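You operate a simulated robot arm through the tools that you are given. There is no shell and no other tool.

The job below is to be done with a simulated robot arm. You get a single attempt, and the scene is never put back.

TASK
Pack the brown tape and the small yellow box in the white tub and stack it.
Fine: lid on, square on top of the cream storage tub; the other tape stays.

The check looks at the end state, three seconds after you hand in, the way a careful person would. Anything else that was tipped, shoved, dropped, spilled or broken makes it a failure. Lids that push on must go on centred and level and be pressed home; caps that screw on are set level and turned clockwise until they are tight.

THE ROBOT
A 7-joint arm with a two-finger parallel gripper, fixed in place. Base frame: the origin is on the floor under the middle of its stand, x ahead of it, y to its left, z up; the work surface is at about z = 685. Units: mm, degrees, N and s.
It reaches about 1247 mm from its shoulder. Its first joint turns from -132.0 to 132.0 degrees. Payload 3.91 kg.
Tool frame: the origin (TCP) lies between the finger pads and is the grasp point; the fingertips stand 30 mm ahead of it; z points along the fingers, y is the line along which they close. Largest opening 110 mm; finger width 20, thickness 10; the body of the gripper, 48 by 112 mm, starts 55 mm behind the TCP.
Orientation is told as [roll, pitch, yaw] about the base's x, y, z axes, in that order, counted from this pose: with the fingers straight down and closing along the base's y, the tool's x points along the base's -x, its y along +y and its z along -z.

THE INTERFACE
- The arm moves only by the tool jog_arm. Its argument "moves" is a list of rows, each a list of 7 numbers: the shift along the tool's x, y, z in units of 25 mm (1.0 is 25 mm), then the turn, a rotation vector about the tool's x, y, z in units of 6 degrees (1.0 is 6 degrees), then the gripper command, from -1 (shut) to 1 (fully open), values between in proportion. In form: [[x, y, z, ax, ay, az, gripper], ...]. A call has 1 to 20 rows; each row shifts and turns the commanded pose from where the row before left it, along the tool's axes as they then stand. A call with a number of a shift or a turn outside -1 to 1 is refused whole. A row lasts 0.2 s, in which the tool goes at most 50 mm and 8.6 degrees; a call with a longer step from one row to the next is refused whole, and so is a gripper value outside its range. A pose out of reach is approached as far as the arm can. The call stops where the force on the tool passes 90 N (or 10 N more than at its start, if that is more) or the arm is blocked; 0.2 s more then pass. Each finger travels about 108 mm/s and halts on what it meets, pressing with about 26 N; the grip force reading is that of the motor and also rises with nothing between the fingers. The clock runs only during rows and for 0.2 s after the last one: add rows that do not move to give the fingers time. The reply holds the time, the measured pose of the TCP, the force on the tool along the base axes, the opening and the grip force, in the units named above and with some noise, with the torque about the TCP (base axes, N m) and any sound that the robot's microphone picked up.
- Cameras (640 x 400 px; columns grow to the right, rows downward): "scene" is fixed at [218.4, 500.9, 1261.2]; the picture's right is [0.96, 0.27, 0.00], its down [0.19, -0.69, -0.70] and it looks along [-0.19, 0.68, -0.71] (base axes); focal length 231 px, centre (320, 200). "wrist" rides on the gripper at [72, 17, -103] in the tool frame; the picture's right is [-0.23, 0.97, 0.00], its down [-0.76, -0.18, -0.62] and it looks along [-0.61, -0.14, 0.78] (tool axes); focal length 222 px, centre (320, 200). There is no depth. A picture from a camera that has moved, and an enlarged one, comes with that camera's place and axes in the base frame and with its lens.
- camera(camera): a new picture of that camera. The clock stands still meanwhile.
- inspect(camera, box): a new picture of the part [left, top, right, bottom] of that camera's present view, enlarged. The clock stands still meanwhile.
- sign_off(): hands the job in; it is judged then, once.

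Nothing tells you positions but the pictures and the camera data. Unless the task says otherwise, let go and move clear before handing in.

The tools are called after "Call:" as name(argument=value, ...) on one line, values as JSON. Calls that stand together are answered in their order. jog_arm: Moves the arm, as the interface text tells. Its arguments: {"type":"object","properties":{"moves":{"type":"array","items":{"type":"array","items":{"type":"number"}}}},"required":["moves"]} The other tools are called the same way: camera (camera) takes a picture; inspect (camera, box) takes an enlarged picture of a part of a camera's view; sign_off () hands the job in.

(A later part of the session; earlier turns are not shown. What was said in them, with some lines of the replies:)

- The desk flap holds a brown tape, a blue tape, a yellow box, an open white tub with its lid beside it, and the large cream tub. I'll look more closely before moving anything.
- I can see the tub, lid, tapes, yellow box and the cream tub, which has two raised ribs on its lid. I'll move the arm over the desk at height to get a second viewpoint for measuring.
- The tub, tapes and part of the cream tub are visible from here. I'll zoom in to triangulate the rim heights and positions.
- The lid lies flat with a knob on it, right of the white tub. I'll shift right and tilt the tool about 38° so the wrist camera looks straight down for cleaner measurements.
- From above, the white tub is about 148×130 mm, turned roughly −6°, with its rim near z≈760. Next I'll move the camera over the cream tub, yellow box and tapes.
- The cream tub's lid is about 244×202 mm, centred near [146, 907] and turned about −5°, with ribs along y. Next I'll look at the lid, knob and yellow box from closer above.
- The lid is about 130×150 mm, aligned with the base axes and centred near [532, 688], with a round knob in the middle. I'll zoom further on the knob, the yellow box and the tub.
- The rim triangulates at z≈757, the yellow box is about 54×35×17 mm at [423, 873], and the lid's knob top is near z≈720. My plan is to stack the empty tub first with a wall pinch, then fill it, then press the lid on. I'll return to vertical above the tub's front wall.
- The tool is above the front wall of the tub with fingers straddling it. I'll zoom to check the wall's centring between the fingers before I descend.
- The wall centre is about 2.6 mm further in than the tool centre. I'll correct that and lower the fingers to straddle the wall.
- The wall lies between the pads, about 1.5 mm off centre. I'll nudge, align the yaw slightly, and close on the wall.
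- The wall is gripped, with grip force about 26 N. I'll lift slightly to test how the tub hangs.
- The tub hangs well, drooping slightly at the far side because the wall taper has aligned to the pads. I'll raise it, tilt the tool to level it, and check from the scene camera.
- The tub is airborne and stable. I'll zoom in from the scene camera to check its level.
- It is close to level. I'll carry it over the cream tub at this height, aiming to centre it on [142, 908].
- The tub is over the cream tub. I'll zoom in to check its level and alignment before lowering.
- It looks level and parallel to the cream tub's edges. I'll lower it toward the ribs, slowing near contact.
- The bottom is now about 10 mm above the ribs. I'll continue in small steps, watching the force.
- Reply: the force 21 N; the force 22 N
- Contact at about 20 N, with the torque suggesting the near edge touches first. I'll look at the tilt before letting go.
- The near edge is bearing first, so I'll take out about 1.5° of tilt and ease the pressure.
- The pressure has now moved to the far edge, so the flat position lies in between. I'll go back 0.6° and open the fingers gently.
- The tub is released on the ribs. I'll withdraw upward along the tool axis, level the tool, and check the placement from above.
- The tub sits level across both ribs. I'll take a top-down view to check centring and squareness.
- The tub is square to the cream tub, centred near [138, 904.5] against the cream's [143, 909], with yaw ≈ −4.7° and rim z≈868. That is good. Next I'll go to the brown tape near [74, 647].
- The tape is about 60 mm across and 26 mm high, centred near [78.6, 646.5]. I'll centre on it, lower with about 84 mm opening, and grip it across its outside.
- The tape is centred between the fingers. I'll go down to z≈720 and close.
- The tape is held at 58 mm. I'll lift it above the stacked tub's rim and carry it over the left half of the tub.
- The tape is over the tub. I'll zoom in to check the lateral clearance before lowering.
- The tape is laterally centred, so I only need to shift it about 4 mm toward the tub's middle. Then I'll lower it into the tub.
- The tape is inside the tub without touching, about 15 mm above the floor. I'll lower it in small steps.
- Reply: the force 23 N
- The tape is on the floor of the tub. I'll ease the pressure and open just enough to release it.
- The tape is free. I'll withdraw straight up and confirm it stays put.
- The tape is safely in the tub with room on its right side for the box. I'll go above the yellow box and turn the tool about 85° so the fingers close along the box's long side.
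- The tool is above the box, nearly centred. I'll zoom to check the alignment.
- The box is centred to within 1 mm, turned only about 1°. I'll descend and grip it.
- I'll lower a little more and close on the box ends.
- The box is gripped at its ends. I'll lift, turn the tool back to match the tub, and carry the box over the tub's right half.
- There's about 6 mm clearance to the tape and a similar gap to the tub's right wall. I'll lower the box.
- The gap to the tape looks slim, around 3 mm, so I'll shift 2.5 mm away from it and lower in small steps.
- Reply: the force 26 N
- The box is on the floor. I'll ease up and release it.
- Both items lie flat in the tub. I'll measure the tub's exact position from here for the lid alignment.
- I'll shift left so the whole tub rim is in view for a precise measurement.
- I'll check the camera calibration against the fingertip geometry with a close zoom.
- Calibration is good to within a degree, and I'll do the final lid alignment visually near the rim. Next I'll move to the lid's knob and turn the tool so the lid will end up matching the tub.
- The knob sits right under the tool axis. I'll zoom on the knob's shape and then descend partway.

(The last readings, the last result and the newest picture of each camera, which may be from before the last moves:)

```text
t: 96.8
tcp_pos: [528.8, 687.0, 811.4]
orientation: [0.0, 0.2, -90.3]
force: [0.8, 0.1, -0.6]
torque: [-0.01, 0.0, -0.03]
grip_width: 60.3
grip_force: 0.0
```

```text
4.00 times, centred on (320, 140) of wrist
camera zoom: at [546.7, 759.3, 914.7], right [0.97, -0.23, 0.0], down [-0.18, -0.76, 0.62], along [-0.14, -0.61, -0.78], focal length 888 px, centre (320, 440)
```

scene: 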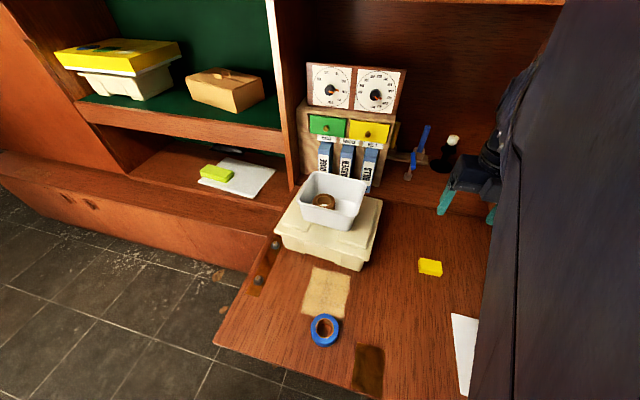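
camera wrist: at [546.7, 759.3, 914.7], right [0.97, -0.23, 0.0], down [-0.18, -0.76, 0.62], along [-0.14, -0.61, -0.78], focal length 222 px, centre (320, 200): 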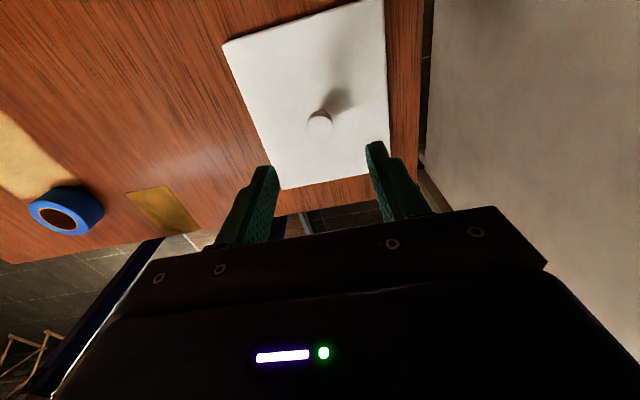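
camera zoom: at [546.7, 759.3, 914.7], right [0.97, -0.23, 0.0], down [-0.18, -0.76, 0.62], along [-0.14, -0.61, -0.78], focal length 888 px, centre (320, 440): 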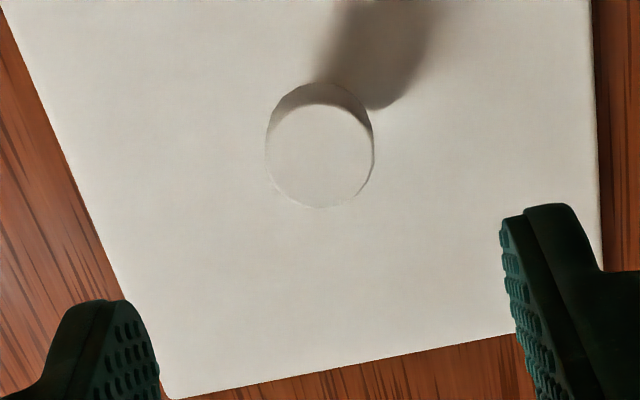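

The knob's wide cap sits near z≈712–724, and the lid's top surface is near z≈695. I'll descend until the fingertips are just above the lid surface.

Call:
jog_arm(moves=[[0.06, 0, 0.6, 0, 0, 0, 0.1], [0, 0, 0.8, 0, 0, 0, 0.1], [0, 0, 0.8, 0, 0, 0, 0.1], [0, 0, 0.6, 0, 0, 0, 0.1], [0, 0, 0.3, 0, 0, 0, 0.1], [0, 0, 0, 0, 0, 0, 0.1], [0, 0, 0, 0, 0, 0, 0.1]])

Call:
camera(camera="wrist")

Call:
inspect(camera="wrist", box=[216, 100, 424, 230])

```text
t: 98.4
tcp_pos: [532.4, 689.2, 733.3]
orientation: [0.0, 0.1, -90.2]
force: [0.3, 0.5, 0.1]
torque: [0.02, 0.0, 0.01]
grip_width: 60.4
grip_force: 0.1
```

```text
taken
camera wrist: at [549.1, 761.7, 836.1], right [0.97, -0.23, 0.0], down [-0.18, -0.76, 0.62], along [-0.15, -0.61, -0.78], focal length 222 px, centre (320, 200)
```

wrist: 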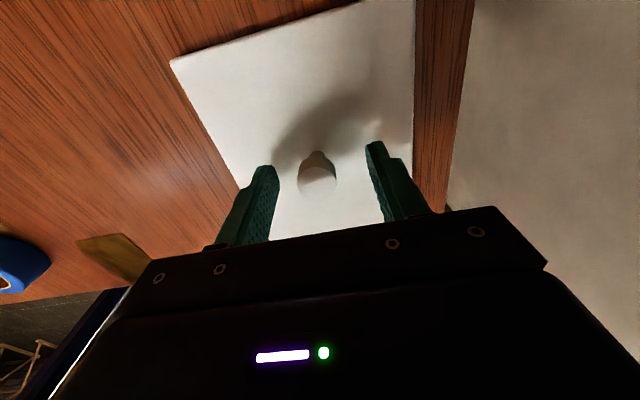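

```text
3.08 times, centred on (320, 165) of wrist
camera zoom: at [549.1, 761.7, 836.1], right [0.97, -0.23, 0.0], down [-0.18, -0.76, 0.62], along [-0.15, -0.61, -0.78], focal length 684 px, centre (320, 308)
```

zoom: 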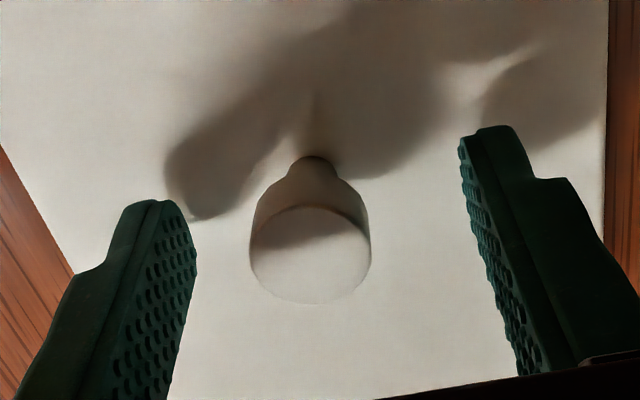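

The knob is a mushroom: a thin stem with a cap about 25 mm wide, and the fingers straddle it. I'll make a small correction and then grip the cap.

Call:
jog_arm(moves=[[0, -0.05, 0.1, 0, 0, 0, 0.1], [0, 0, 0, 0, 0, 0, -0.2], [0, 0, 0, 0, 0, 0, -0.4], [0, 0, 0, 0, 0, 0, -0.5], [0, 0, 0, 0, 0, 0, -1], [0, 0, 0, 0, 0, 0, -1], [0, 0, 0, 0, 0, 0, -1]])

Call:
inspect(camera="wrist", box=[160, 0, 440, 230])

```text
t: 100.0
tcp_pos: [529.5, 689.3, 729.1]
orientation: [0.0, 0.0, -90.3]
force: [0.2, 0.5, 0.2]
torque: [-0.04, -0.02, 0.04]
grip_width: 22.1
grip_force: 25.7
```

```text
1.74 times, centred on (300, 115) of wrist
camera zoom: at [547.5, 761.5, 833.4], right [0.97, -0.23, 0.0], down [-0.18, -0.76, 0.62], along [-0.15, -0.61, -0.78], focal length 386 px, centre (355, 348)
```

zoom: 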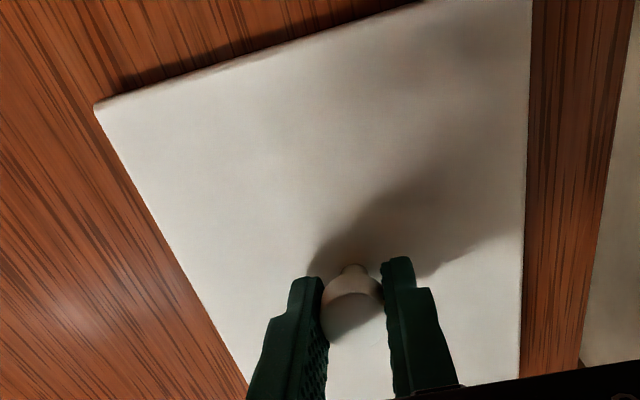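

The knob is gripped, with the cap about 22 mm wide. I'll lift slightly and check that the lid hangs level.

Call:
jog_arm(moves=[[0, 0, -0.3, 0, 0, 0, -1], [0, 0, -0.5, 0, 0, 0, -1], [0, 0, -0.8, 0, 0, 0, -1], [0, 0, -0.8, 0, 0, 0, -1], [0, 0, 0, 0, 0, 0, -1]])

Call:
camera(camera="wrist")

Call:
camera(camera="scene")

```text
t: 101.2
tcp_pos: [528.0, 688.0, 790.1]
orientation: [0.0, 0.0, -90.2]
force: [0.9, 0.1, -0.6]
torque: [0.0, -0.01, -0.01]
grip_width: 21.8
grip_force: 25.8
```

```text
taken
camera wrist: at [545.6, 761.1, 893.6], right [0.97, -0.23, 0.0], down [-0.18, -0.76, 0.62], along [-0.15, -0.61, -0.78], focal length 222 px, centre (320, 200)
```

wrist: 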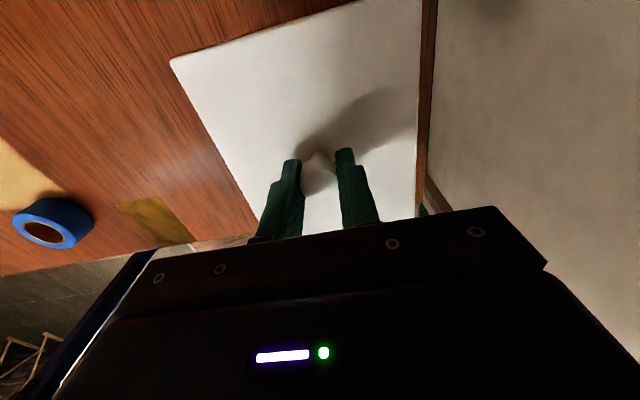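

```text
taken
```

scene: 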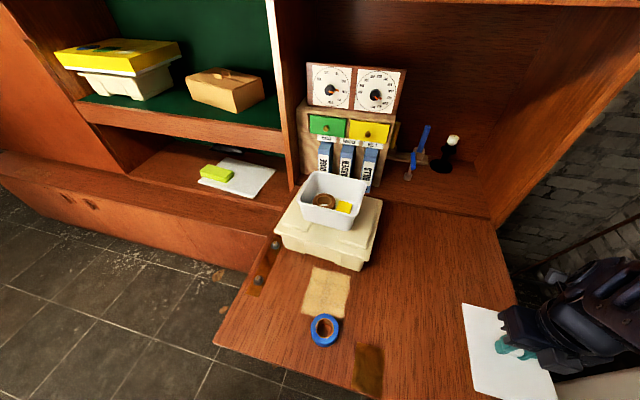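

The lid hangs level and centred on the tool. I'll lift high, rotate back to the tub's yaw, and carry it over the tub.

Call:
jog_arm(moves=[[0, 0, -0.9, 0, 0, 0, -1], [0, 0, -0.9, 0, 0, 0, -1], [0, 0, -0.9, 0, 0, 0, -1], [0, 0, -0.9, 0, 0, 0, -1], [0, 0, -0.9, 0, 0, 0, -1], [0, 0, -0.9, 0, 0, 0, -1], [0, 0, -0.9, 0, 0, 0, -1], [0, 0, -0.9, 0, 0, 0, -1], [0, 0, 0, 0, 0, 0, -1]])

Call:
jog_arm(moves=[[0, 0, 0, 0, 0, -0.8, -1], [0, 0, 0, 0, 0, -0.95, -1], [0, 0, 0, 0, 0, -0.95, -1], [0, 0, 0, 0, 0, -0.95, -1], [0, 0, 0, 0, 0, -0.95, -1], [0, 0, 0, 0, 0, -0.95, -1], [0, 0, 0, 0, 0, -0.95, -1], [0, 0, 0, 0, 0, -0.95, -1], [0, 0, 0, 0, 0, -0.95, -1], [0, 0, 0, 0, 0, -0.95, -1], [0, 0, 0, 0, 0, -0.95, -1], [0, 0, 0, 0, 0, -0.95, -1], [0, 0, 0, 0, 0, -0.95, -1], [0, 0, 0, 0, 0, -0.95, -1], [0, 0, 0, 0, 0, -0.8, -1], [0, 0, 0, 0, 0, -0.3, -1], [0, 0, 0, 0, 0, 0, -1]])

Call:
jog_arm(moves=[[0.41, 0.182, 0, 0, 0, 0, -1], [0.85, 0.384, 0, 0, 0, 0, -1], [0.85, 0.384, 0, 0, 0, 0, -1], [0.85, 0.384, 0, 0, 0, 0, -1], [0.85, 0.384, 0, 0, 0, 0, -1], [0.85, 0.384, 0, 0, 0, 0, -1], [0.85, 0.384, 0, 0, 0, 0, -1], [0.85, 0.384, 0, 0, 0, 0, -1], [0.85, 0.384, 0, 0, 0, 0, -1], [0.85, 0.384, 0, 0, 0, 0, -1], [0.85, 0.384, 0, 0, 0, 0, -1], [0.85, 0.384, 0, 0, 0, 0, -1], [0.85, 0.384, 0, 0, 0, 0, -1], [0.85, 0.384, 0, 0, 0, 0, -1], [0.85, 0.384, 0, 0, 0, 0, -1], [0.85, 0.384, 0, 0, 0, 0, -1], [0.85, 0.384, 0, 0, 0, 0, -1], [0.85, 0.384, 0, 0, 0, 0, -1], [0.85, 0.384, 0, 0, 0, 0, -1], [0.41, 0.182, 0, 0, 0, 0, -1]])

Call:
camera(camera="wrist")

Call:
camera(camera="scene")

```text
t: 103.2
tcp_pos: [529.8, 689.4, 968.7]
orientation: [-0.1, 0.1, -90.3]
force: [-0.8, -0.8, -0.7]
torque: [0.03, 0.03, 0.0]
grip_width: 22.0
grip_force: 26.2
```

```text
t: 106.8
tcp_pos: [529.2, 689.3, 969.0]
orientation: [0.0, 0.0, -4.8]
force: [0.6, -0.1, -1.6]
torque: [-0.01, 0.0, -0.01]
grip_width: 22.3
grip_force: 26.6
```

```text
t: 111.0
tcp_pos: [143.3, 903.6, 969.7]
orientation: [0.0, 0.0, -4.8]
force: [0.9, 0.5, -0.8]
torque: [0.04, 0.02, 0.01]
grip_width: 22.2
grip_force: 25.7
```

```text
taken
camera wrist: at [72.9, 926.3, 1072.9], right [0.31, 0.95, 0.0], down [0.74, -0.24, 0.62], along [0.59, -0.19, -0.78], focal length 222 px, centre (320, 200)
```

wrist: 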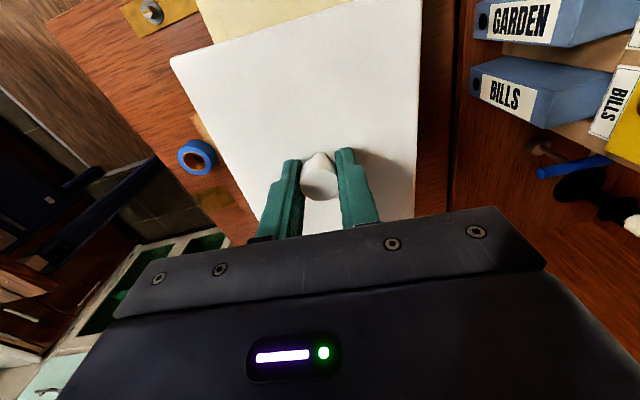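

```text
taken
```

scene: 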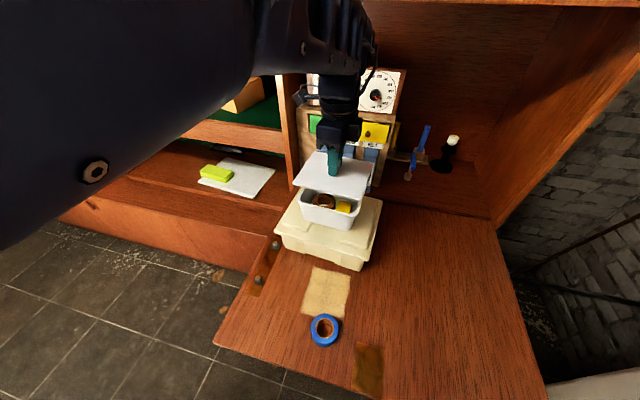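

The lid is over the tub. I'll lower it to about 12 mm above the rim for a visual alignment check.

Call:
jog_arm(moves=[[0, 0, 0.6, 0, 0, 0, -1], [0, 0, 0.6, 0, 0, 0, -1], [0, 0, 0.4, 0, 0, 0, -1], [0, 0, 0, 0, 0, 0, -1], [0, 0, 0, 0, 0, 0, -1]])

Call:
inspect(camera="scene", box=[276, 140, 388, 240])

Call:
inspect(camera="wrist", box=[140, 0, 460, 220])

```text
t: 112.2
tcp_pos: [142.9, 904.6, 929.5]
orientation: [0.0, 0.0, -4.8]
force: [0.0, 0.1, -0.5]
torque: [-0.01, -0.02, -0.01]
grip_width: 22.1
grip_force: 25.6
```

```text
4.00 times, centred on (332, 190) of scene
camera zoom: at [218.4, 500.9, 1261.2], right [0.96, 0.27, 0.0], down [0.19, -0.69, -0.7], along [-0.19, 0.68, -0.71], focal length 924 px, centre (272, 240)
```

zoom: 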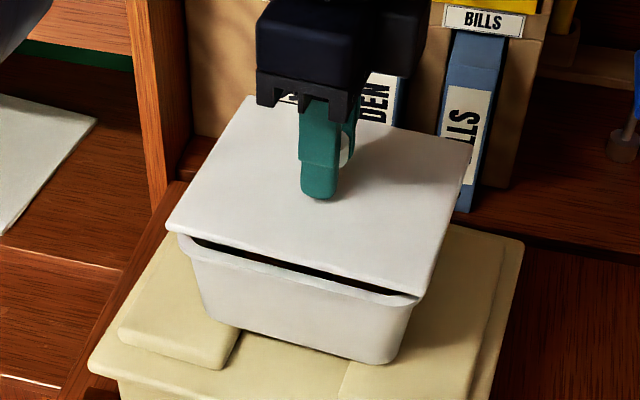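

```text
1.82 times, centred on (300, 110) of wrist
camera zoom: at [71.9, 926.7, 1033.2], right [0.31, 0.95, 0.0], down [0.74, -0.24, 0.62], along [0.59, -0.19, -0.78], focal length 404 px, centre (356, 364)
```

zoom: 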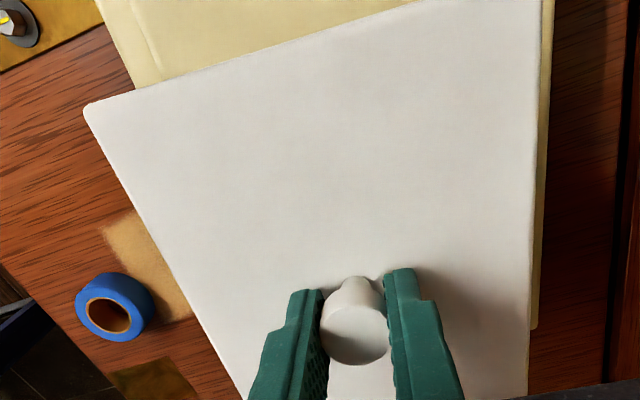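

The lid is hovering parallel over the rim. I'll zoom on the near corners to compare the edges.

Call:
inspect(camera="scene", box=[296, 180, 344, 220])

Call:
inspect(camera="scene", box=[336, 160, 396, 220])

```text
10.00 times, centred on (320, 200) of scene
camera zoom: at [218.4, 500.9, 1261.2], right [0.96, 0.27, 0.0], down [0.19, -0.69, -0.7], along [-0.19, 0.68, -0.71], focal length 2311 px, centre (320, 200)
```

zoom: 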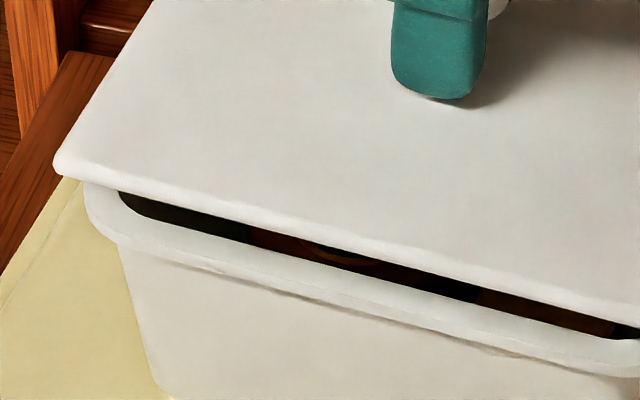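

```text
6.67 times, centred on (366, 190) of scene
camera zoom: at [218.4, 500.9, 1261.2], right [0.96, 0.27, 0.0], down [0.19, -0.69, -0.7], along [-0.19, 0.68, -0.71], focal length 1541 px, centre (13, 267)
```

zoom: 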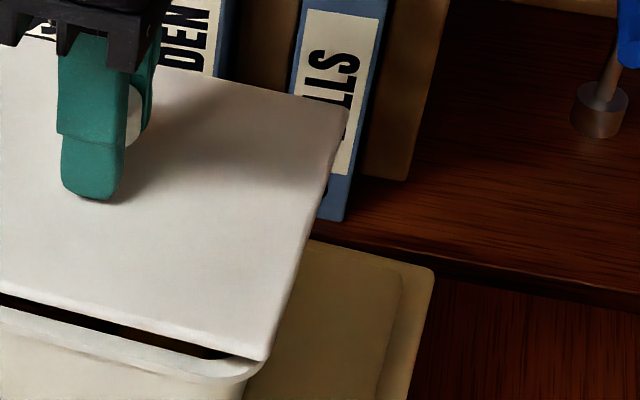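

The lid edges line up with the rim to within about 1 mm on both near corners and are parallel. I'll lower it slowly onto the rim.

Call:
jog_arm(moves=[[0, 0, 0.15, 0, 0, 0, -1], [0, 0, 0.15, 0, 0, 0, -1], [0, 0, 0.1, 0, 0, 0, -1], [0, 0, 0, 0, 0, 0, -1]])

Call:
inspect(camera="scene", box=[296, 180, 344, 220])

Call:
inspect(camera="scene", box=[320, 160, 380, 220])

```text
t: 113.2
tcp_pos: [143.9, 904.5, 920.1]
orientation: [0.1, 0.0, -4.8]
force: [0.0, 0.7, -0.5]
torque: [-0.01, 0.0, 0.0]
grip_width: 22.2
grip_force: 25.4
```

```text
10.00 times, centred on (320, 200) of scene
camera zoom: at [218.4, 500.9, 1261.2], right [0.96, 0.27, 0.0], down [0.19, -0.69, -0.7], along [-0.19, 0.68, -0.71], focal length 2311 px, centre (320, 200)
```

zoom: 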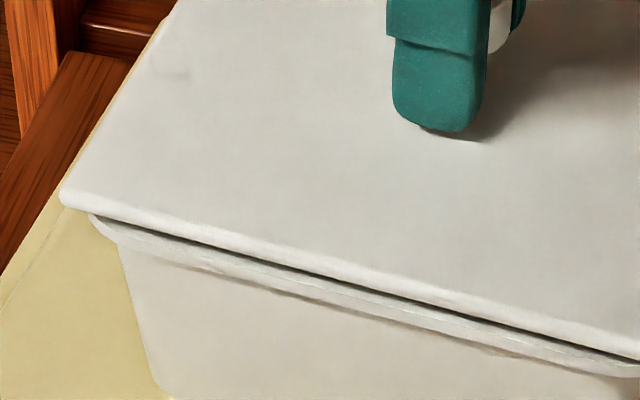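

```text
6.67 times, centred on (350, 190) of scene
camera zoom: at [218.4, 500.9, 1261.2], right [0.96, 0.27, 0.0], down [0.19, -0.69, -0.7], along [-0.19, 0.68, -0.71], focal length 1541 px, centre (120, 267)
```

zoom: 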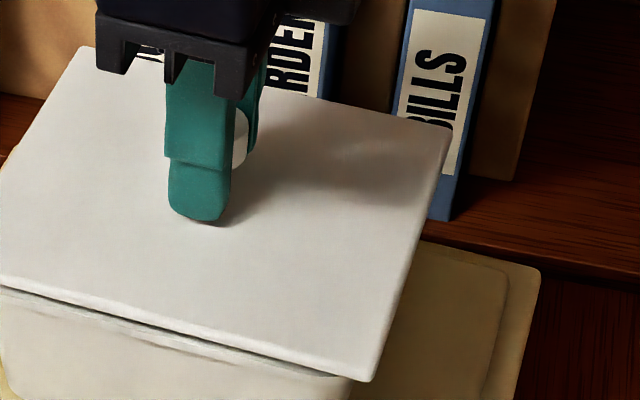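

It's aligned. I'll continue down in small steps, watching for contact.

Call:
jog_arm(moves=[[0, 0, 0.08, 0, 0, 0, -1], [0, 0, 0.06, 0, 0, 0, -1], [0, 0, 0, 0, 0, 0, -1]])

Call:
jog_arm(moves=[[0, 0, 0.06, 0, 0, 0, -1], [0, 0, 0, 0, 0, 0, -1]])

Call:
jog_arm(moves=[[0, 0, 0.04, 0, 0, 0, -1], [0, 0, 0, 0, 0, 0, -1]])

```text
t: 114.0
tcp_pos: [143.6, 902.5, 914.1]
orientation: [0.1, 0.0, -4.8]
force: [-0.3, 0.3, 0.2]
torque: [0.03, 0.03, -0.01]
grip_width: 22.3
grip_force: 26.0
```

```text
t: 114.6
tcp_pos: [144.5, 903.8, 913.5]
orientation: [0.1, 0.1, -4.8]
force: [-0.7, 0.5, -1.2]
torque: [-0.03, 0.01, 0.0]
grip_width: 22.1
grip_force: 26.4
```

```text
t: 115.2
tcp_pos: [142.8, 903.4, 913.4]
orientation: [0.0, 0.0, -4.8]
force: [1.9, 0.0, 3.7]
torque: [-0.03, -0.07, -0.02]
grip_width: 21.9
grip_force: 25.5
```

First contact, about 4 N. I'll check how the lid sits around the edge.

Call:
inspect(camera="scene", box=[296, 180, 344, 220])

Call:
inspect(camera="scene", box=[326, 180, 374, 220])

Call:
inspect(camera="wrist", box=[140, 0, 460, 220])

```text
10.00 times, centred on (320, 200) of scene
camera zoom: at [218.4, 500.9, 1261.2], right [0.96, 0.27, 0.0], down [0.19, -0.69, -0.7], along [-0.19, 0.68, -0.71], focal length 2311 px, centre (320, 200)
```

zoom: 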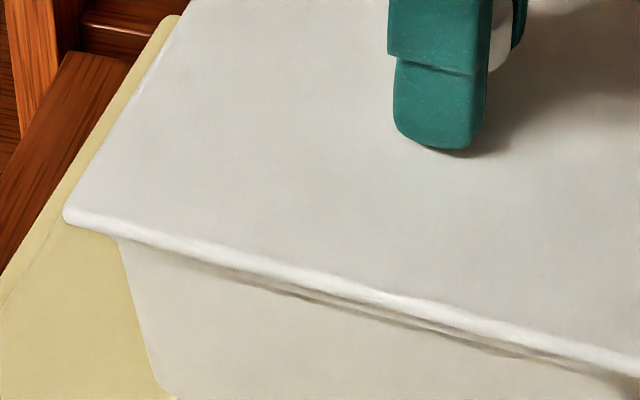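

```text
10.00 times, centred on (350, 200) of scene
camera zoom: at [218.4, 500.9, 1261.2], right [0.96, 0.27, 0.0], down [0.19, -0.69, -0.7], along [-0.19, 0.68, -0.71], focal length 2311 px, centre (20, 200)
```

zoom: 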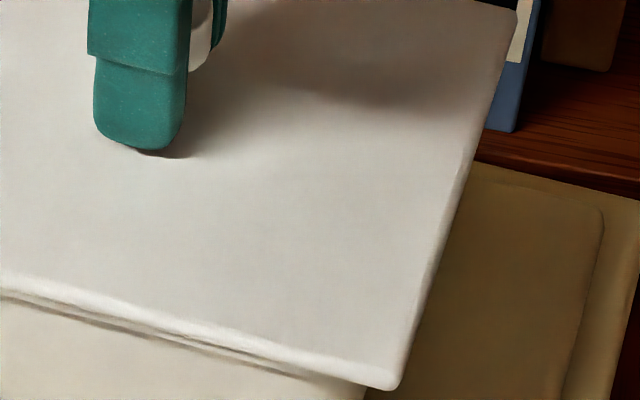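

```text
1.82 times, centred on (300, 110) of wrist
camera zoom: at [72.8, 926.5, 1017.4], right [0.31, 0.95, 0.0], down [0.74, -0.24, 0.62], along [0.59, -0.19, -0.78], focal length 404 px, centre (356, 364)
```

zoom: 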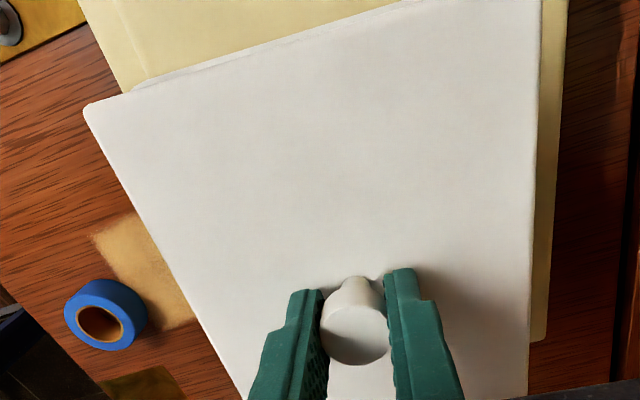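

There's a thin sliver of tub rim showing past the lid's left (−x) edge in the wrist view. I'll zoom in to measure it.

Call:
inspect(camera="wrist", box=[180, 0, 340, 80])

Call:
inspect(camera="wrist", box=[180, 30, 260, 80])

Call:
inspect(camera="wrist", box=[370, 60, 450, 210])

```text
4.00 times, centred on (260, 40) of wrist
camera zoom: at [72.8, 926.5, 1017.4], right [0.31, 0.95, 0.0], down [0.74, -0.24, 0.62], along [0.59, -0.19, -0.78], focal length 888 px, centre (560, 840)
```

zoom: 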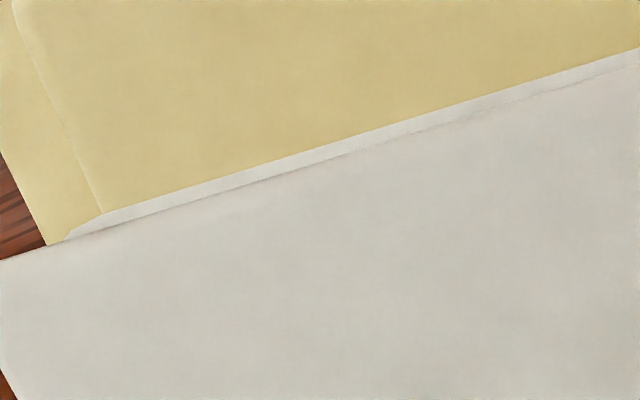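

```text
8.00 times, centred on (220, 55) of wrist
camera zoom: at [72.8, 926.5, 1017.4], right [0.31, 0.95, 0.0], down [0.74, -0.24, 0.62], along [0.59, -0.19, -0.78], focal length 1777 px, centre (1120, 1360)
```

zoom: 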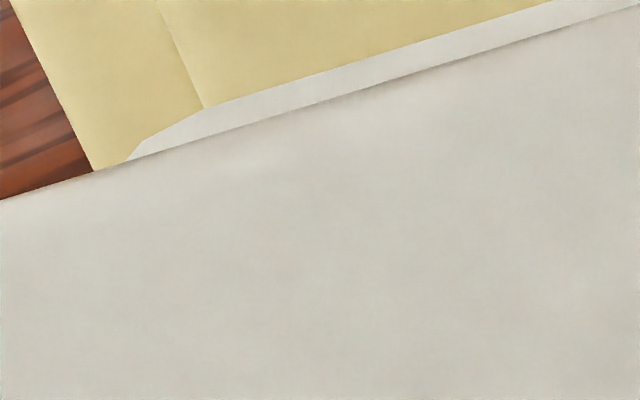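

```text
2.67 times, centred on (410, 135) of wrist
camera zoom: at [72.8, 926.5, 1017.4], right [0.31, 0.95, 0.0], down [0.74, -0.24, 0.62], along [0.59, -0.19, -0.78], focal length 592 px, centre (80, 373)
```

zoom: 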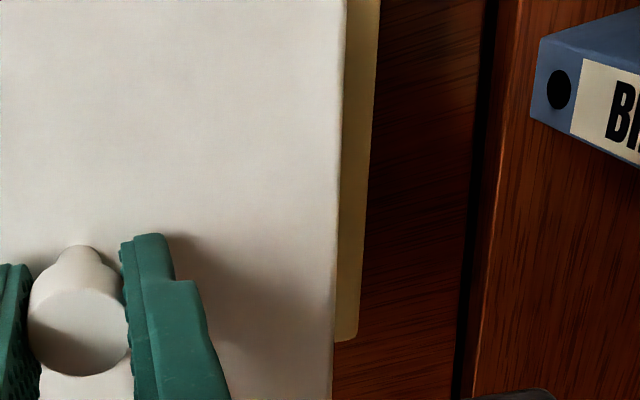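

The rim extends about 1.5 mm past the lid on the left, so I'll lift slightly, shift 1.5 mm that way, and lower again.

Call:
jog_arm(moves=[[0, 0, -0.12, 0, 0, 0, -1], [0.06, 0, 0, 0, 0, 0, -1], [0, 0, 0.06, 0, 0, 0, -1], [0, 0, 0.06, 0, 0, 0, -1], [0, 0, 0, 0, 0, 0, -1]])

Call:
inspect(camera="wrist", box=[180, 0, 340, 80])

```text
t: 116.4
tcp_pos: [141.7, 905.5, 913.5]
orientation: [0.1, 0.0, -4.7]
force: [0.1, -1.5, 2.4]
torque: [-0.01, 0.02, -0.01]
grip_width: 22.2
grip_force: 25.7
```

```text
4.00 times, centred on (260, 40) of wrist
camera zoom: at [70.9, 926.9, 1017.4], right [0.31, 0.95, 0.0], down [0.74, -0.24, 0.62], along [0.59, -0.19, -0.78], focal length 888 px, centre (560, 840)
```

zoom: 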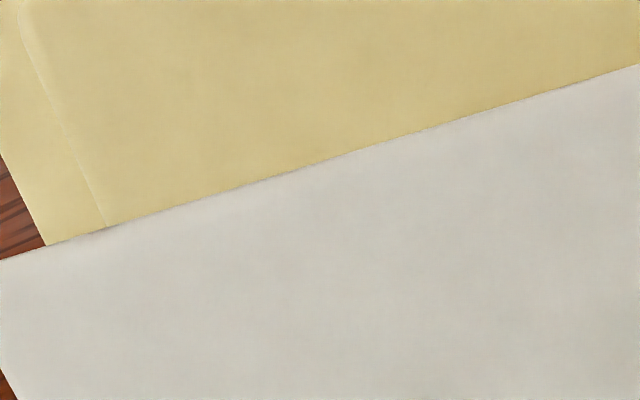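

The rim edge now coincides with the lid edge. I'll press down gradually with the knob still held.

Call:
jog_arm(moves=[[0, 0, 0.04, 0, 0, 0, -1], [0, 0, 0, 0, 0, 0, -1]])

Call:
jog_arm(moves=[[0, 0, 0.04, 0, 0, 0, -1], [0, 0, 0, 0, 0, 0, -1]])

Call:
jog_arm(moves=[[0, 0, 0.04, 0, 0, 0, -1], [0, 0, 0, 0, 0, 0, -1]])

```text
t: 117.0
tcp_pos: [141.8, 904.4, 913.6]
orientation: [0.0, 0.0, -4.8]
force: [-0.3, 1.1, 13.9]
torque: [0.01, 0.0, -0.02]
grip_width: 22.2
grip_force: 25.9
heard: snap
```

```text
t: 117.6
tcp_pos: [141.5, 904.1, 913.0]
orientation: [0.3, 0.0, -4.8]
force: [-3.4, 3.9, 29.7]
torque: [0.06, 0.01, 0.01]
grip_width: 22.5
grip_force: 25.5
```

```text
t: 118.2
tcp_pos: [142.2, 902.8, 910.4]
orientation: [0.1, 0.1, -4.7]
force: [-2.0, 11.0, 30.2]
torque: [0.13, 0.0, -0.01]
grip_width: 22.7
grip_force: 26.2
```

I heard a snap at 14 N, so the lid has seated. I'll stop pushing, open the fingers and look around the lid.

Call:
jog_arm(moves=[[0, 0, -0.06, 0, 0, 0, -1], [0, 0, 0, 0, 0, 0, -0.5], [0, 0, 0, 0, 0, 0, -0.3], [0, 0, 0, 0, 0, 0, -0.1], [0, 0, 0, 0, 0, 0, -0.1]])

Call:
inspect(camera="scene", box=[276, 140, 388, 240])

Call:
inspect(camera="scene", box=[296, 180, 344, 220])

Call:
inspect(camera="scene", box=[326, 180, 374, 220])

```text
t: 119.4
tcp_pos: [140.9, 904.2, 910.6]
orientation: [0.0, -0.1, -4.8]
force: [0.6, 0.2, -0.1]
torque: [-0.03, 0.04, 0.02]
grip_width: 49.4
grip_force: 0.0
```

```text
4.00 times, centred on (332, 190) of scene
camera zoom: at [218.4, 500.9, 1261.2], right [0.96, 0.27, 0.0], down [0.19, -0.69, -0.7], along [-0.19, 0.68, -0.71], focal length 924 px, centre (272, 240)
```

zoom: 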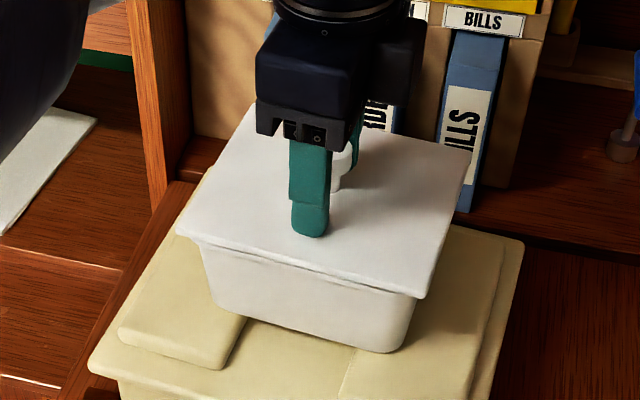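

```text
10.00 times, centred on (320, 200) of scene
camera zoom: at [218.4, 500.9, 1261.2], right [0.96, 0.27, 0.0], down [0.19, -0.69, -0.7], along [-0.19, 0.68, -0.71], focal length 2311 px, centre (320, 200)
```

zoom: 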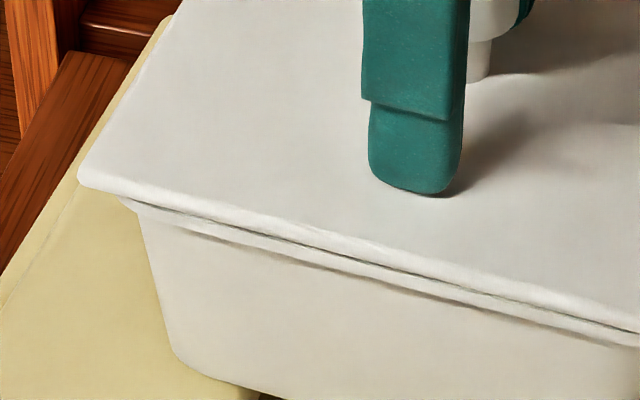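

```text
10.00 times, centred on (350, 200) of scene
camera zoom: at [218.4, 500.9, 1261.2], right [0.96, 0.27, 0.0], down [0.19, -0.69, -0.7], along [-0.19, 0.68, -0.71], focal length 2311 px, centre (20, 200)
```

zoom: 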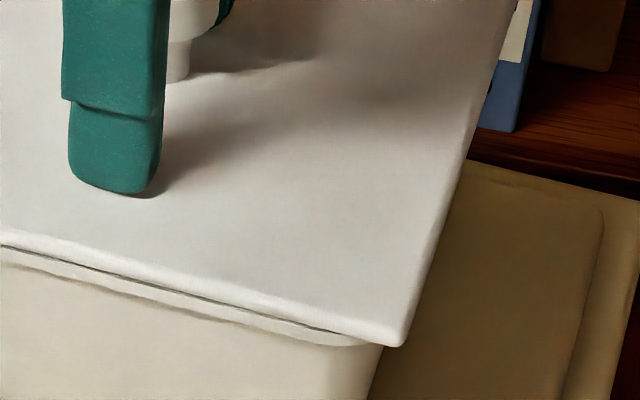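

The lid looks seated, but the tub appears to have shifted slightly relative to the cream tub. I'll withdraw straight up and inspect.

Call:
jog_arm(moves=[[0, 0, -0.3, 0, 0, 0, -0.1], [0, 0, -0.6, 0, 0, 0, -0.1], [0, 0, -0.8, 0, 0, 0, -0.1], [0, 0, -1, 0, 0, 0, -0.1], [0, 0, -1, 0, 0, 0, -0.1], [0, 0, -1, 0, 0, 0, -0.1], [0, 0, 0, 0, 0, 0, -0.1]])

Call:
inspect(camera="scene", box=[264, 150, 392, 280])

Call:
camera(camera="wrist")

```text
t: 121.0
tcp_pos: [143.8, 904.5, 1029.4]
orientation: [0.0, 0.0, -4.7]
force: [0.5, -0.5, -0.2]
torque: [0.0, 0.01, 0.04]
grip_width: 49.3
grip_force: 0.0
```

```text
3.08 times, centred on (328, 215) of scene
camera zoom: at [218.4, 500.9, 1261.2], right [0.96, 0.27, 0.0], down [0.19, -0.69, -0.7], along [-0.19, 0.68, -0.71], focal length 711 px, centre (295, 154)
```

zoom: 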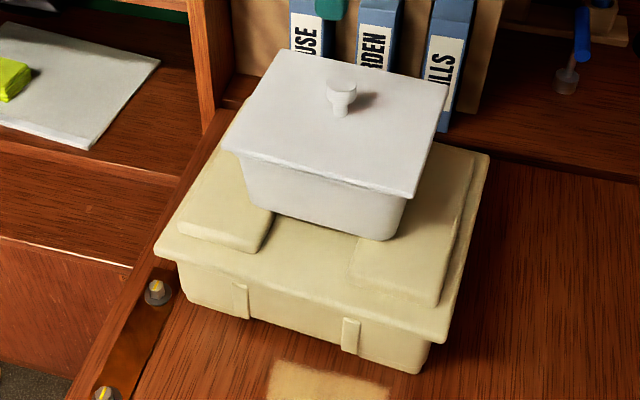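

```text
taken
camera wrist: at [72.3, 926.9, 1132.7], right [0.31, 0.95, 0.0], down [0.74, -0.24, 0.62], along [0.59, -0.19, -0.78], focal length 222 px, centre (320, 200)
```

wrist: 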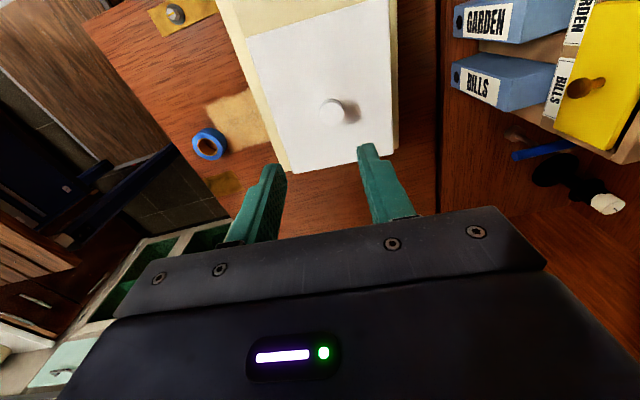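

The lid is on and looks level, but the tub seems to have slid several mm toward the back during the press. I'll take a better view to measure the tub against the cream lid.

Call:
jog_arm(moves=[[0.8, 0, -0.6, 0, 0, 0, -0.1], [0.8, 0, -0.6, 0, 0, 0, -0.1], [0, 0, 0, 0, 0, 0, 1], [0, 0, 0, 0, 0, 0, 1]])

Call:
camera(camera="wrist")

Call:
inspect(camera="wrist", box=[200, 10, 456, 200])

```text
t: 122.0
tcp_pos: [101.0, 906.8, 1059.5]
orientation: [-0.1, 0.0, -4.8]
force: [-0.7, -1.1, -0.6]
torque: [0.0, 0.02, 0.02]
grip_width: 109.9
grip_force: 0.0
```

```text
taken
camera wrist: at [31.2, 929.5, 1163.1], right [0.31, 0.95, 0.0], down [0.74, -0.24, 0.62], along [0.59, -0.19, -0.78], focal length 222 px, centre (320, 200)
```

wrist: 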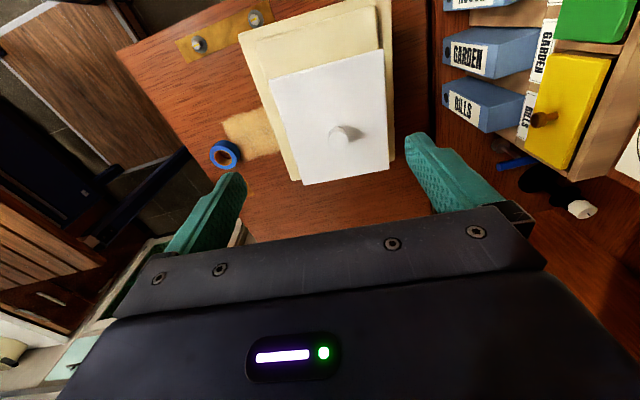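

```text
2.11 times, centred on (328, 105) of wrist
camera zoom: at [31.2, 929.5, 1163.1], right [0.31, 0.95, 0.0], down [0.74, -0.24, 0.62], along [0.59, -0.19, -0.78], focal length 468 px, centre (303, 400)
```

zoom: 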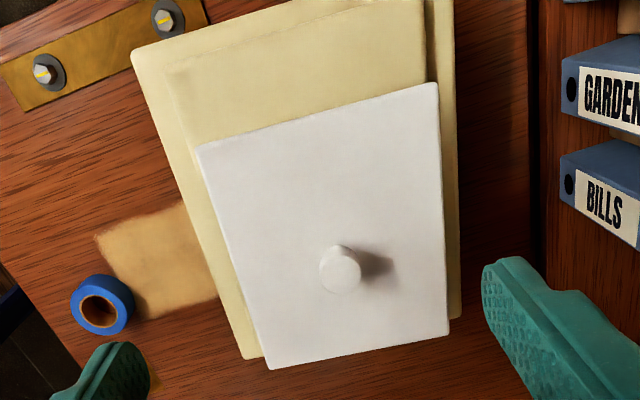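

The lid centre is now about 1 mm in x and 6 mm in y from the cream tub's centre, with matching yaw, so it is still well placed. Now I'll check that the lid is seated evenly all round.

Call:
inspect(camera="scene", box=[304, 174, 336, 200])

Call:
inspect(camera="scene", box=[330, 180, 370, 214])

Call:
inspect(camera="scene", box=[300, 160, 372, 216])

```text
15.38 times, centred on (320, 187) of scene
camera zoom: at [218.4, 500.9, 1261.2], right [0.96, 0.27, 0.0], down [0.19, -0.69, -0.7], along [-0.19, 0.68, -0.71], focal length 3556 px, centre (320, 400)
```

zoom: 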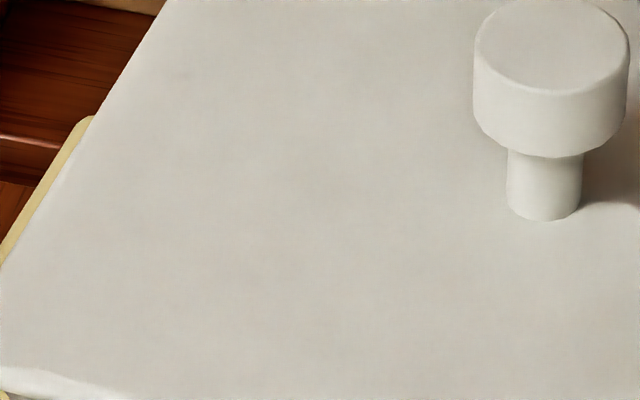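

```text
11.76 times, centred on (350, 197) of scene
camera zoom: at [218.4, 500.9, 1261.2], right [0.96, 0.27, 0.0], down [0.19, -0.69, -0.7], along [-0.19, 0.68, -0.71], focal length 2719 px, centre (-33, 235)
```

zoom: 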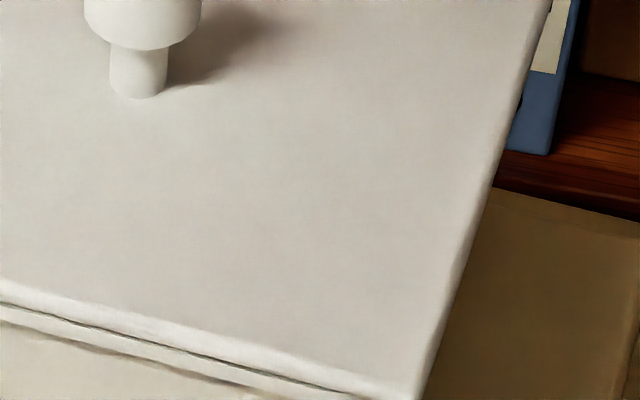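

```text
7.14 times, centred on (336, 188) of scene
camera zoom: at [218.4, 500.9, 1261.2], right [0.96, 0.27, 0.0], down [0.19, -0.69, -0.7], along [-0.19, 0.68, -0.71], focal length 1651 px, centre (206, 286)
```

zoom: 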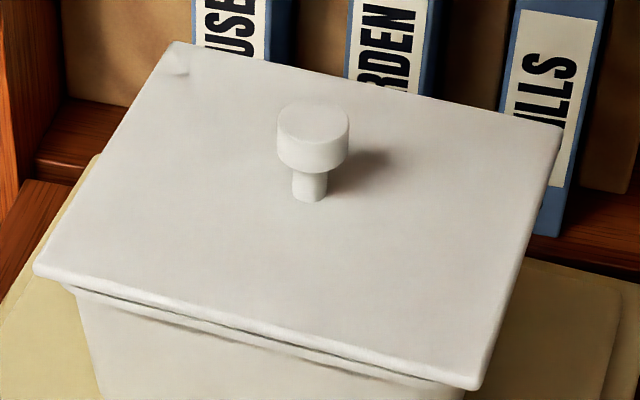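

Call:
inspect(camera="scene", box=[300, 192, 336, 214])

Call:
inspect(camera="scene", box=[328, 196, 364, 218])

Call:
inspect(camera="scene", box=[296, 186, 376, 236])

```text
16.00 times, centred on (318, 203) of scene
camera zoom: at [218.4, 500.9, 1261.2], right [0.96, 0.27, 0.0], down [0.19, -0.69, -0.7], along [-0.19, 0.68, -0.71], focal length 3698 px, centre (352, 152)
```

zoom: 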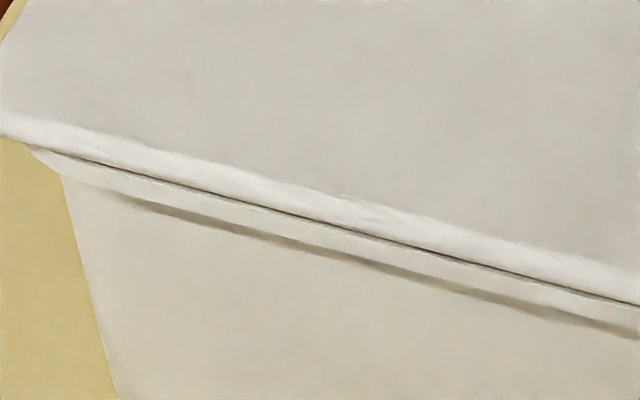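

```text
16.00 times, centred on (346, 207) of scene
camera zoom: at [218.4, 500.9, 1261.2], right [0.96, 0.27, 0.0], down [0.19, -0.69, -0.7], along [-0.19, 0.68, -0.71], focal length 3698 px, centre (-96, 88)
```

zoom: 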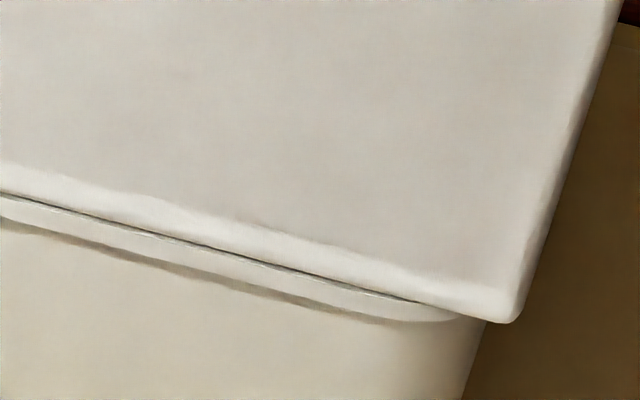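

```text
8.00 times, centred on (336, 211) of scene
camera zoom: at [218.4, 500.9, 1261.2], right [0.96, 0.27, 0.0], down [0.19, -0.69, -0.7], along [-0.19, 0.68, -0.71], focal length 1849 px, centre (192, 112)
```

zoom: 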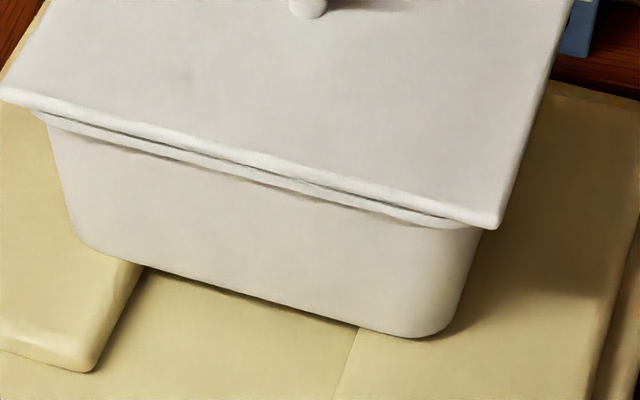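

The lid sits flush along the whole visible rim and the four lid corners fit a level rectangle, with the tub square on the ribs. I'll move the arm clear and take a last look at the whole scene.

Call:
jog_arm(moves=[[0, 0, -0.4, 0, 0, 0, 1], [0, -0.8, -0.2, 0, 0, 0, 1], [0, -0.9, 0, 0, 0, 0, 1], [0, -0.9, 0, 0, 0, 0, 1], [0, -0.9, 0, 0, 0, 0, 1], [0, -0.9, 0, 0, 0, 0, 1], [0, -0.9, 0, 0, 0, 0, 1], [0, -0.9, 0, 0, 0, 0, 1], [0, -0.9, 0, 0, 0, 0, 1], [0.5, -0.6, 0, 0, 0, 0, 1], [0.5, 0, 0, 0, 0, 0, 1], [0.5, 0, 0, 0, 0, 0, 1], [0.5, 0, 0, 0, 0, 0, 1], [0, 0, 0, 0, 0, 0, 1]])

Call:
camera(camera="scene")

Call:
camera(camera="wrist")

Call:
inspect(camera="scene", box=[256, 150, 400, 280])

```text
t: 125.0
tcp_pos: [36.8, 721.1, 1074.1]
orientation: [0.0, 0.0, -4.8]
force: [-0.2, 0.4, -0.7]
torque: [0.01, 0.0, 0.01]
grip_width: 110.2
grip_force: 0.0
```

```text
taken
```

scene: 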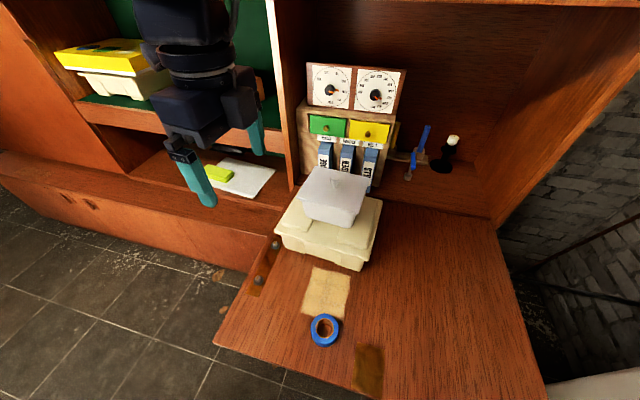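

```text
taken
camera wrist: at [-35.0, 743.3, 1178.5], right [0.31, 0.95, 0.0], down [0.74, -0.24, 0.62], along [0.59, -0.19, -0.78], focal length 222 px, centre (320, 200)
```

wrist: 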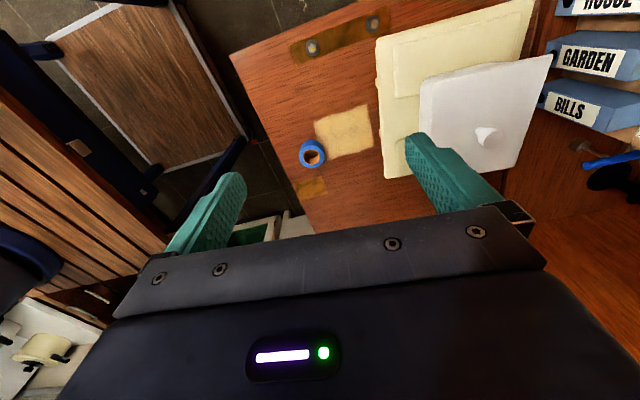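

```text
3.08 times, centred on (328, 215) of scene
camera zoom: at [218.4, 500.9, 1261.2], right [0.96, 0.27, 0.0], down [0.19, -0.69, -0.7], along [-0.19, 0.68, -0.71], focal length 711 px, centre (295, 154)
```

zoom: 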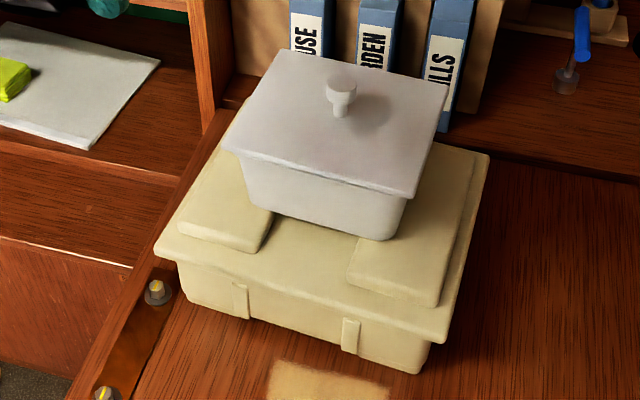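

Everything else is in place. I'll do one more check of the lid's seat from this angle.

Call:
inspect(camera="wrist", box=[404, 50, 484, 100])

Call:
inspect(camera="wrist", box=[370, 0, 562, 190])

Call:
inspect(camera="scene", box=[296, 196, 376, 246])

```text
8.00 times, centred on (444, 75) of wrist
camera zoom: at [-35.0, 743.3, 1178.5], right [0.31, 0.95, 0.0], down [0.74, -0.24, 0.62], along [0.59, -0.19, -0.78], focal length 1777 px, centre (-672, 1200)
```

zoom: 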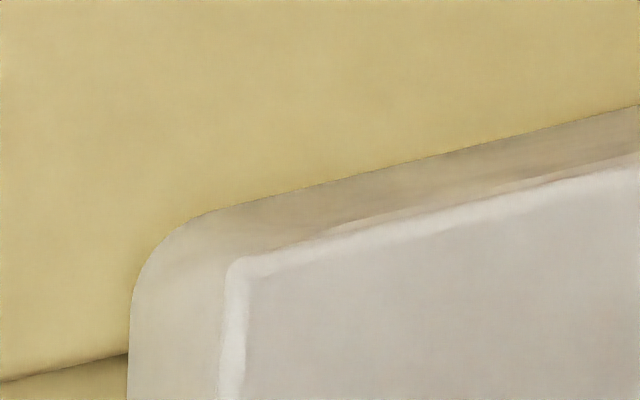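

```text
2.11 times, centred on (466, 95) of wrist
camera zoom: at [-35.0, 743.3, 1178.5], right [0.31, 0.95, 0.0], down [0.74, -0.24, 0.62], along [0.59, -0.19, -0.78], focal length 468 px, centre (13, 421)
```

zoom: 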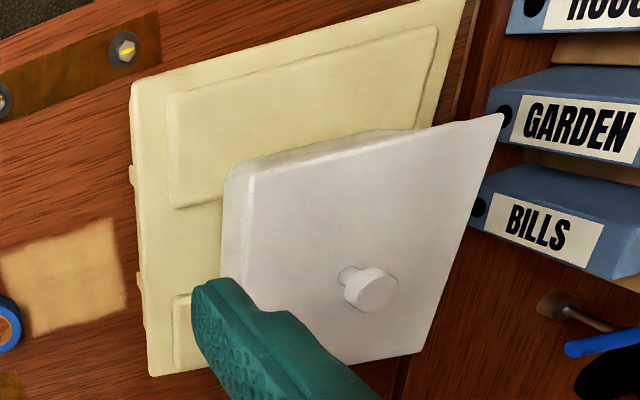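

```text
8.00 times, centred on (336, 221) of scene
camera zoom: at [218.4, 500.9, 1261.2], right [0.96, 0.27, 0.0], down [0.19, -0.69, -0.7], along [-0.19, 0.68, -0.71], focal length 1849 px, centre (192, 32)
```

zoom: 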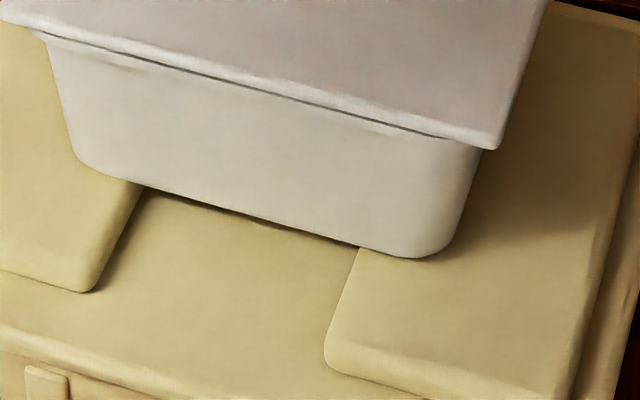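

Call:
inspect(camera="wrist", box=[470, 40, 562, 90])

Call:
inspect(camera="wrist", box=[520, 50, 560, 75])

```text
6.96 times, centred on (516, 65) of wrist
camera zoom: at [-35.0, 743.3, 1178.5], right [0.31, 0.95, 0.0], down [0.74, -0.24, 0.62], along [0.59, -0.19, -0.78], focal length 1545 px, centre (-1044, 1139)
```

zoom: 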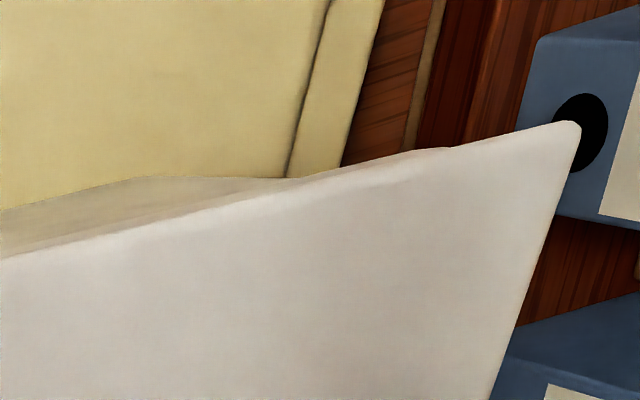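

```text
16.00 times, centred on (540, 62) of wrist
camera zoom: at [-35.0, 743.3, 1178.5], right [0.31, 0.95, 0.0], down [0.74, -0.24, 0.62], along [0.59, -0.19, -0.78], focal length 3554 px, centre (-3200, 2400)
```

zoom: 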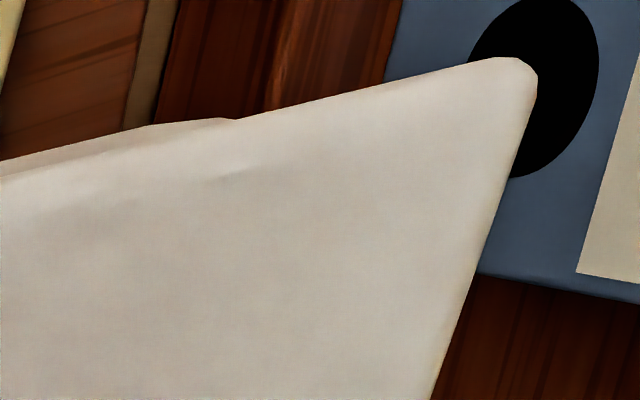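

The brown tape and yellow box are in the white tub. Its lid is centred and level, and it snapped home. The tub stands square across the cream tub's ribs, the blue tape hasn't moved, and the arm is clear. I'm handing in.

Call:
sign_off()

```text
The job is handed in.
```

The job is handed in: the brown tape and the small yellow box are lying flat in the white tub, and the tub is stacked on the cream storage tub with its lid on.

- **Lid:** it snapped at about 14 N and I pressed on to about 30 N. It looks level and flush along the front and left edges, and centred to within 1–2 mm. I could not see the back and right edges directly.
- **Stack:** the tub slid about 10 mm toward the back while I pressed the lid on. It is now about 6 mm behind the cream tub's centre and 1 mm to the right, still square to it, so I left it there.
- **Everything else:** the blue tape stayed where it was, nothing else was disturbed in the final pictures, and the arm is clear.
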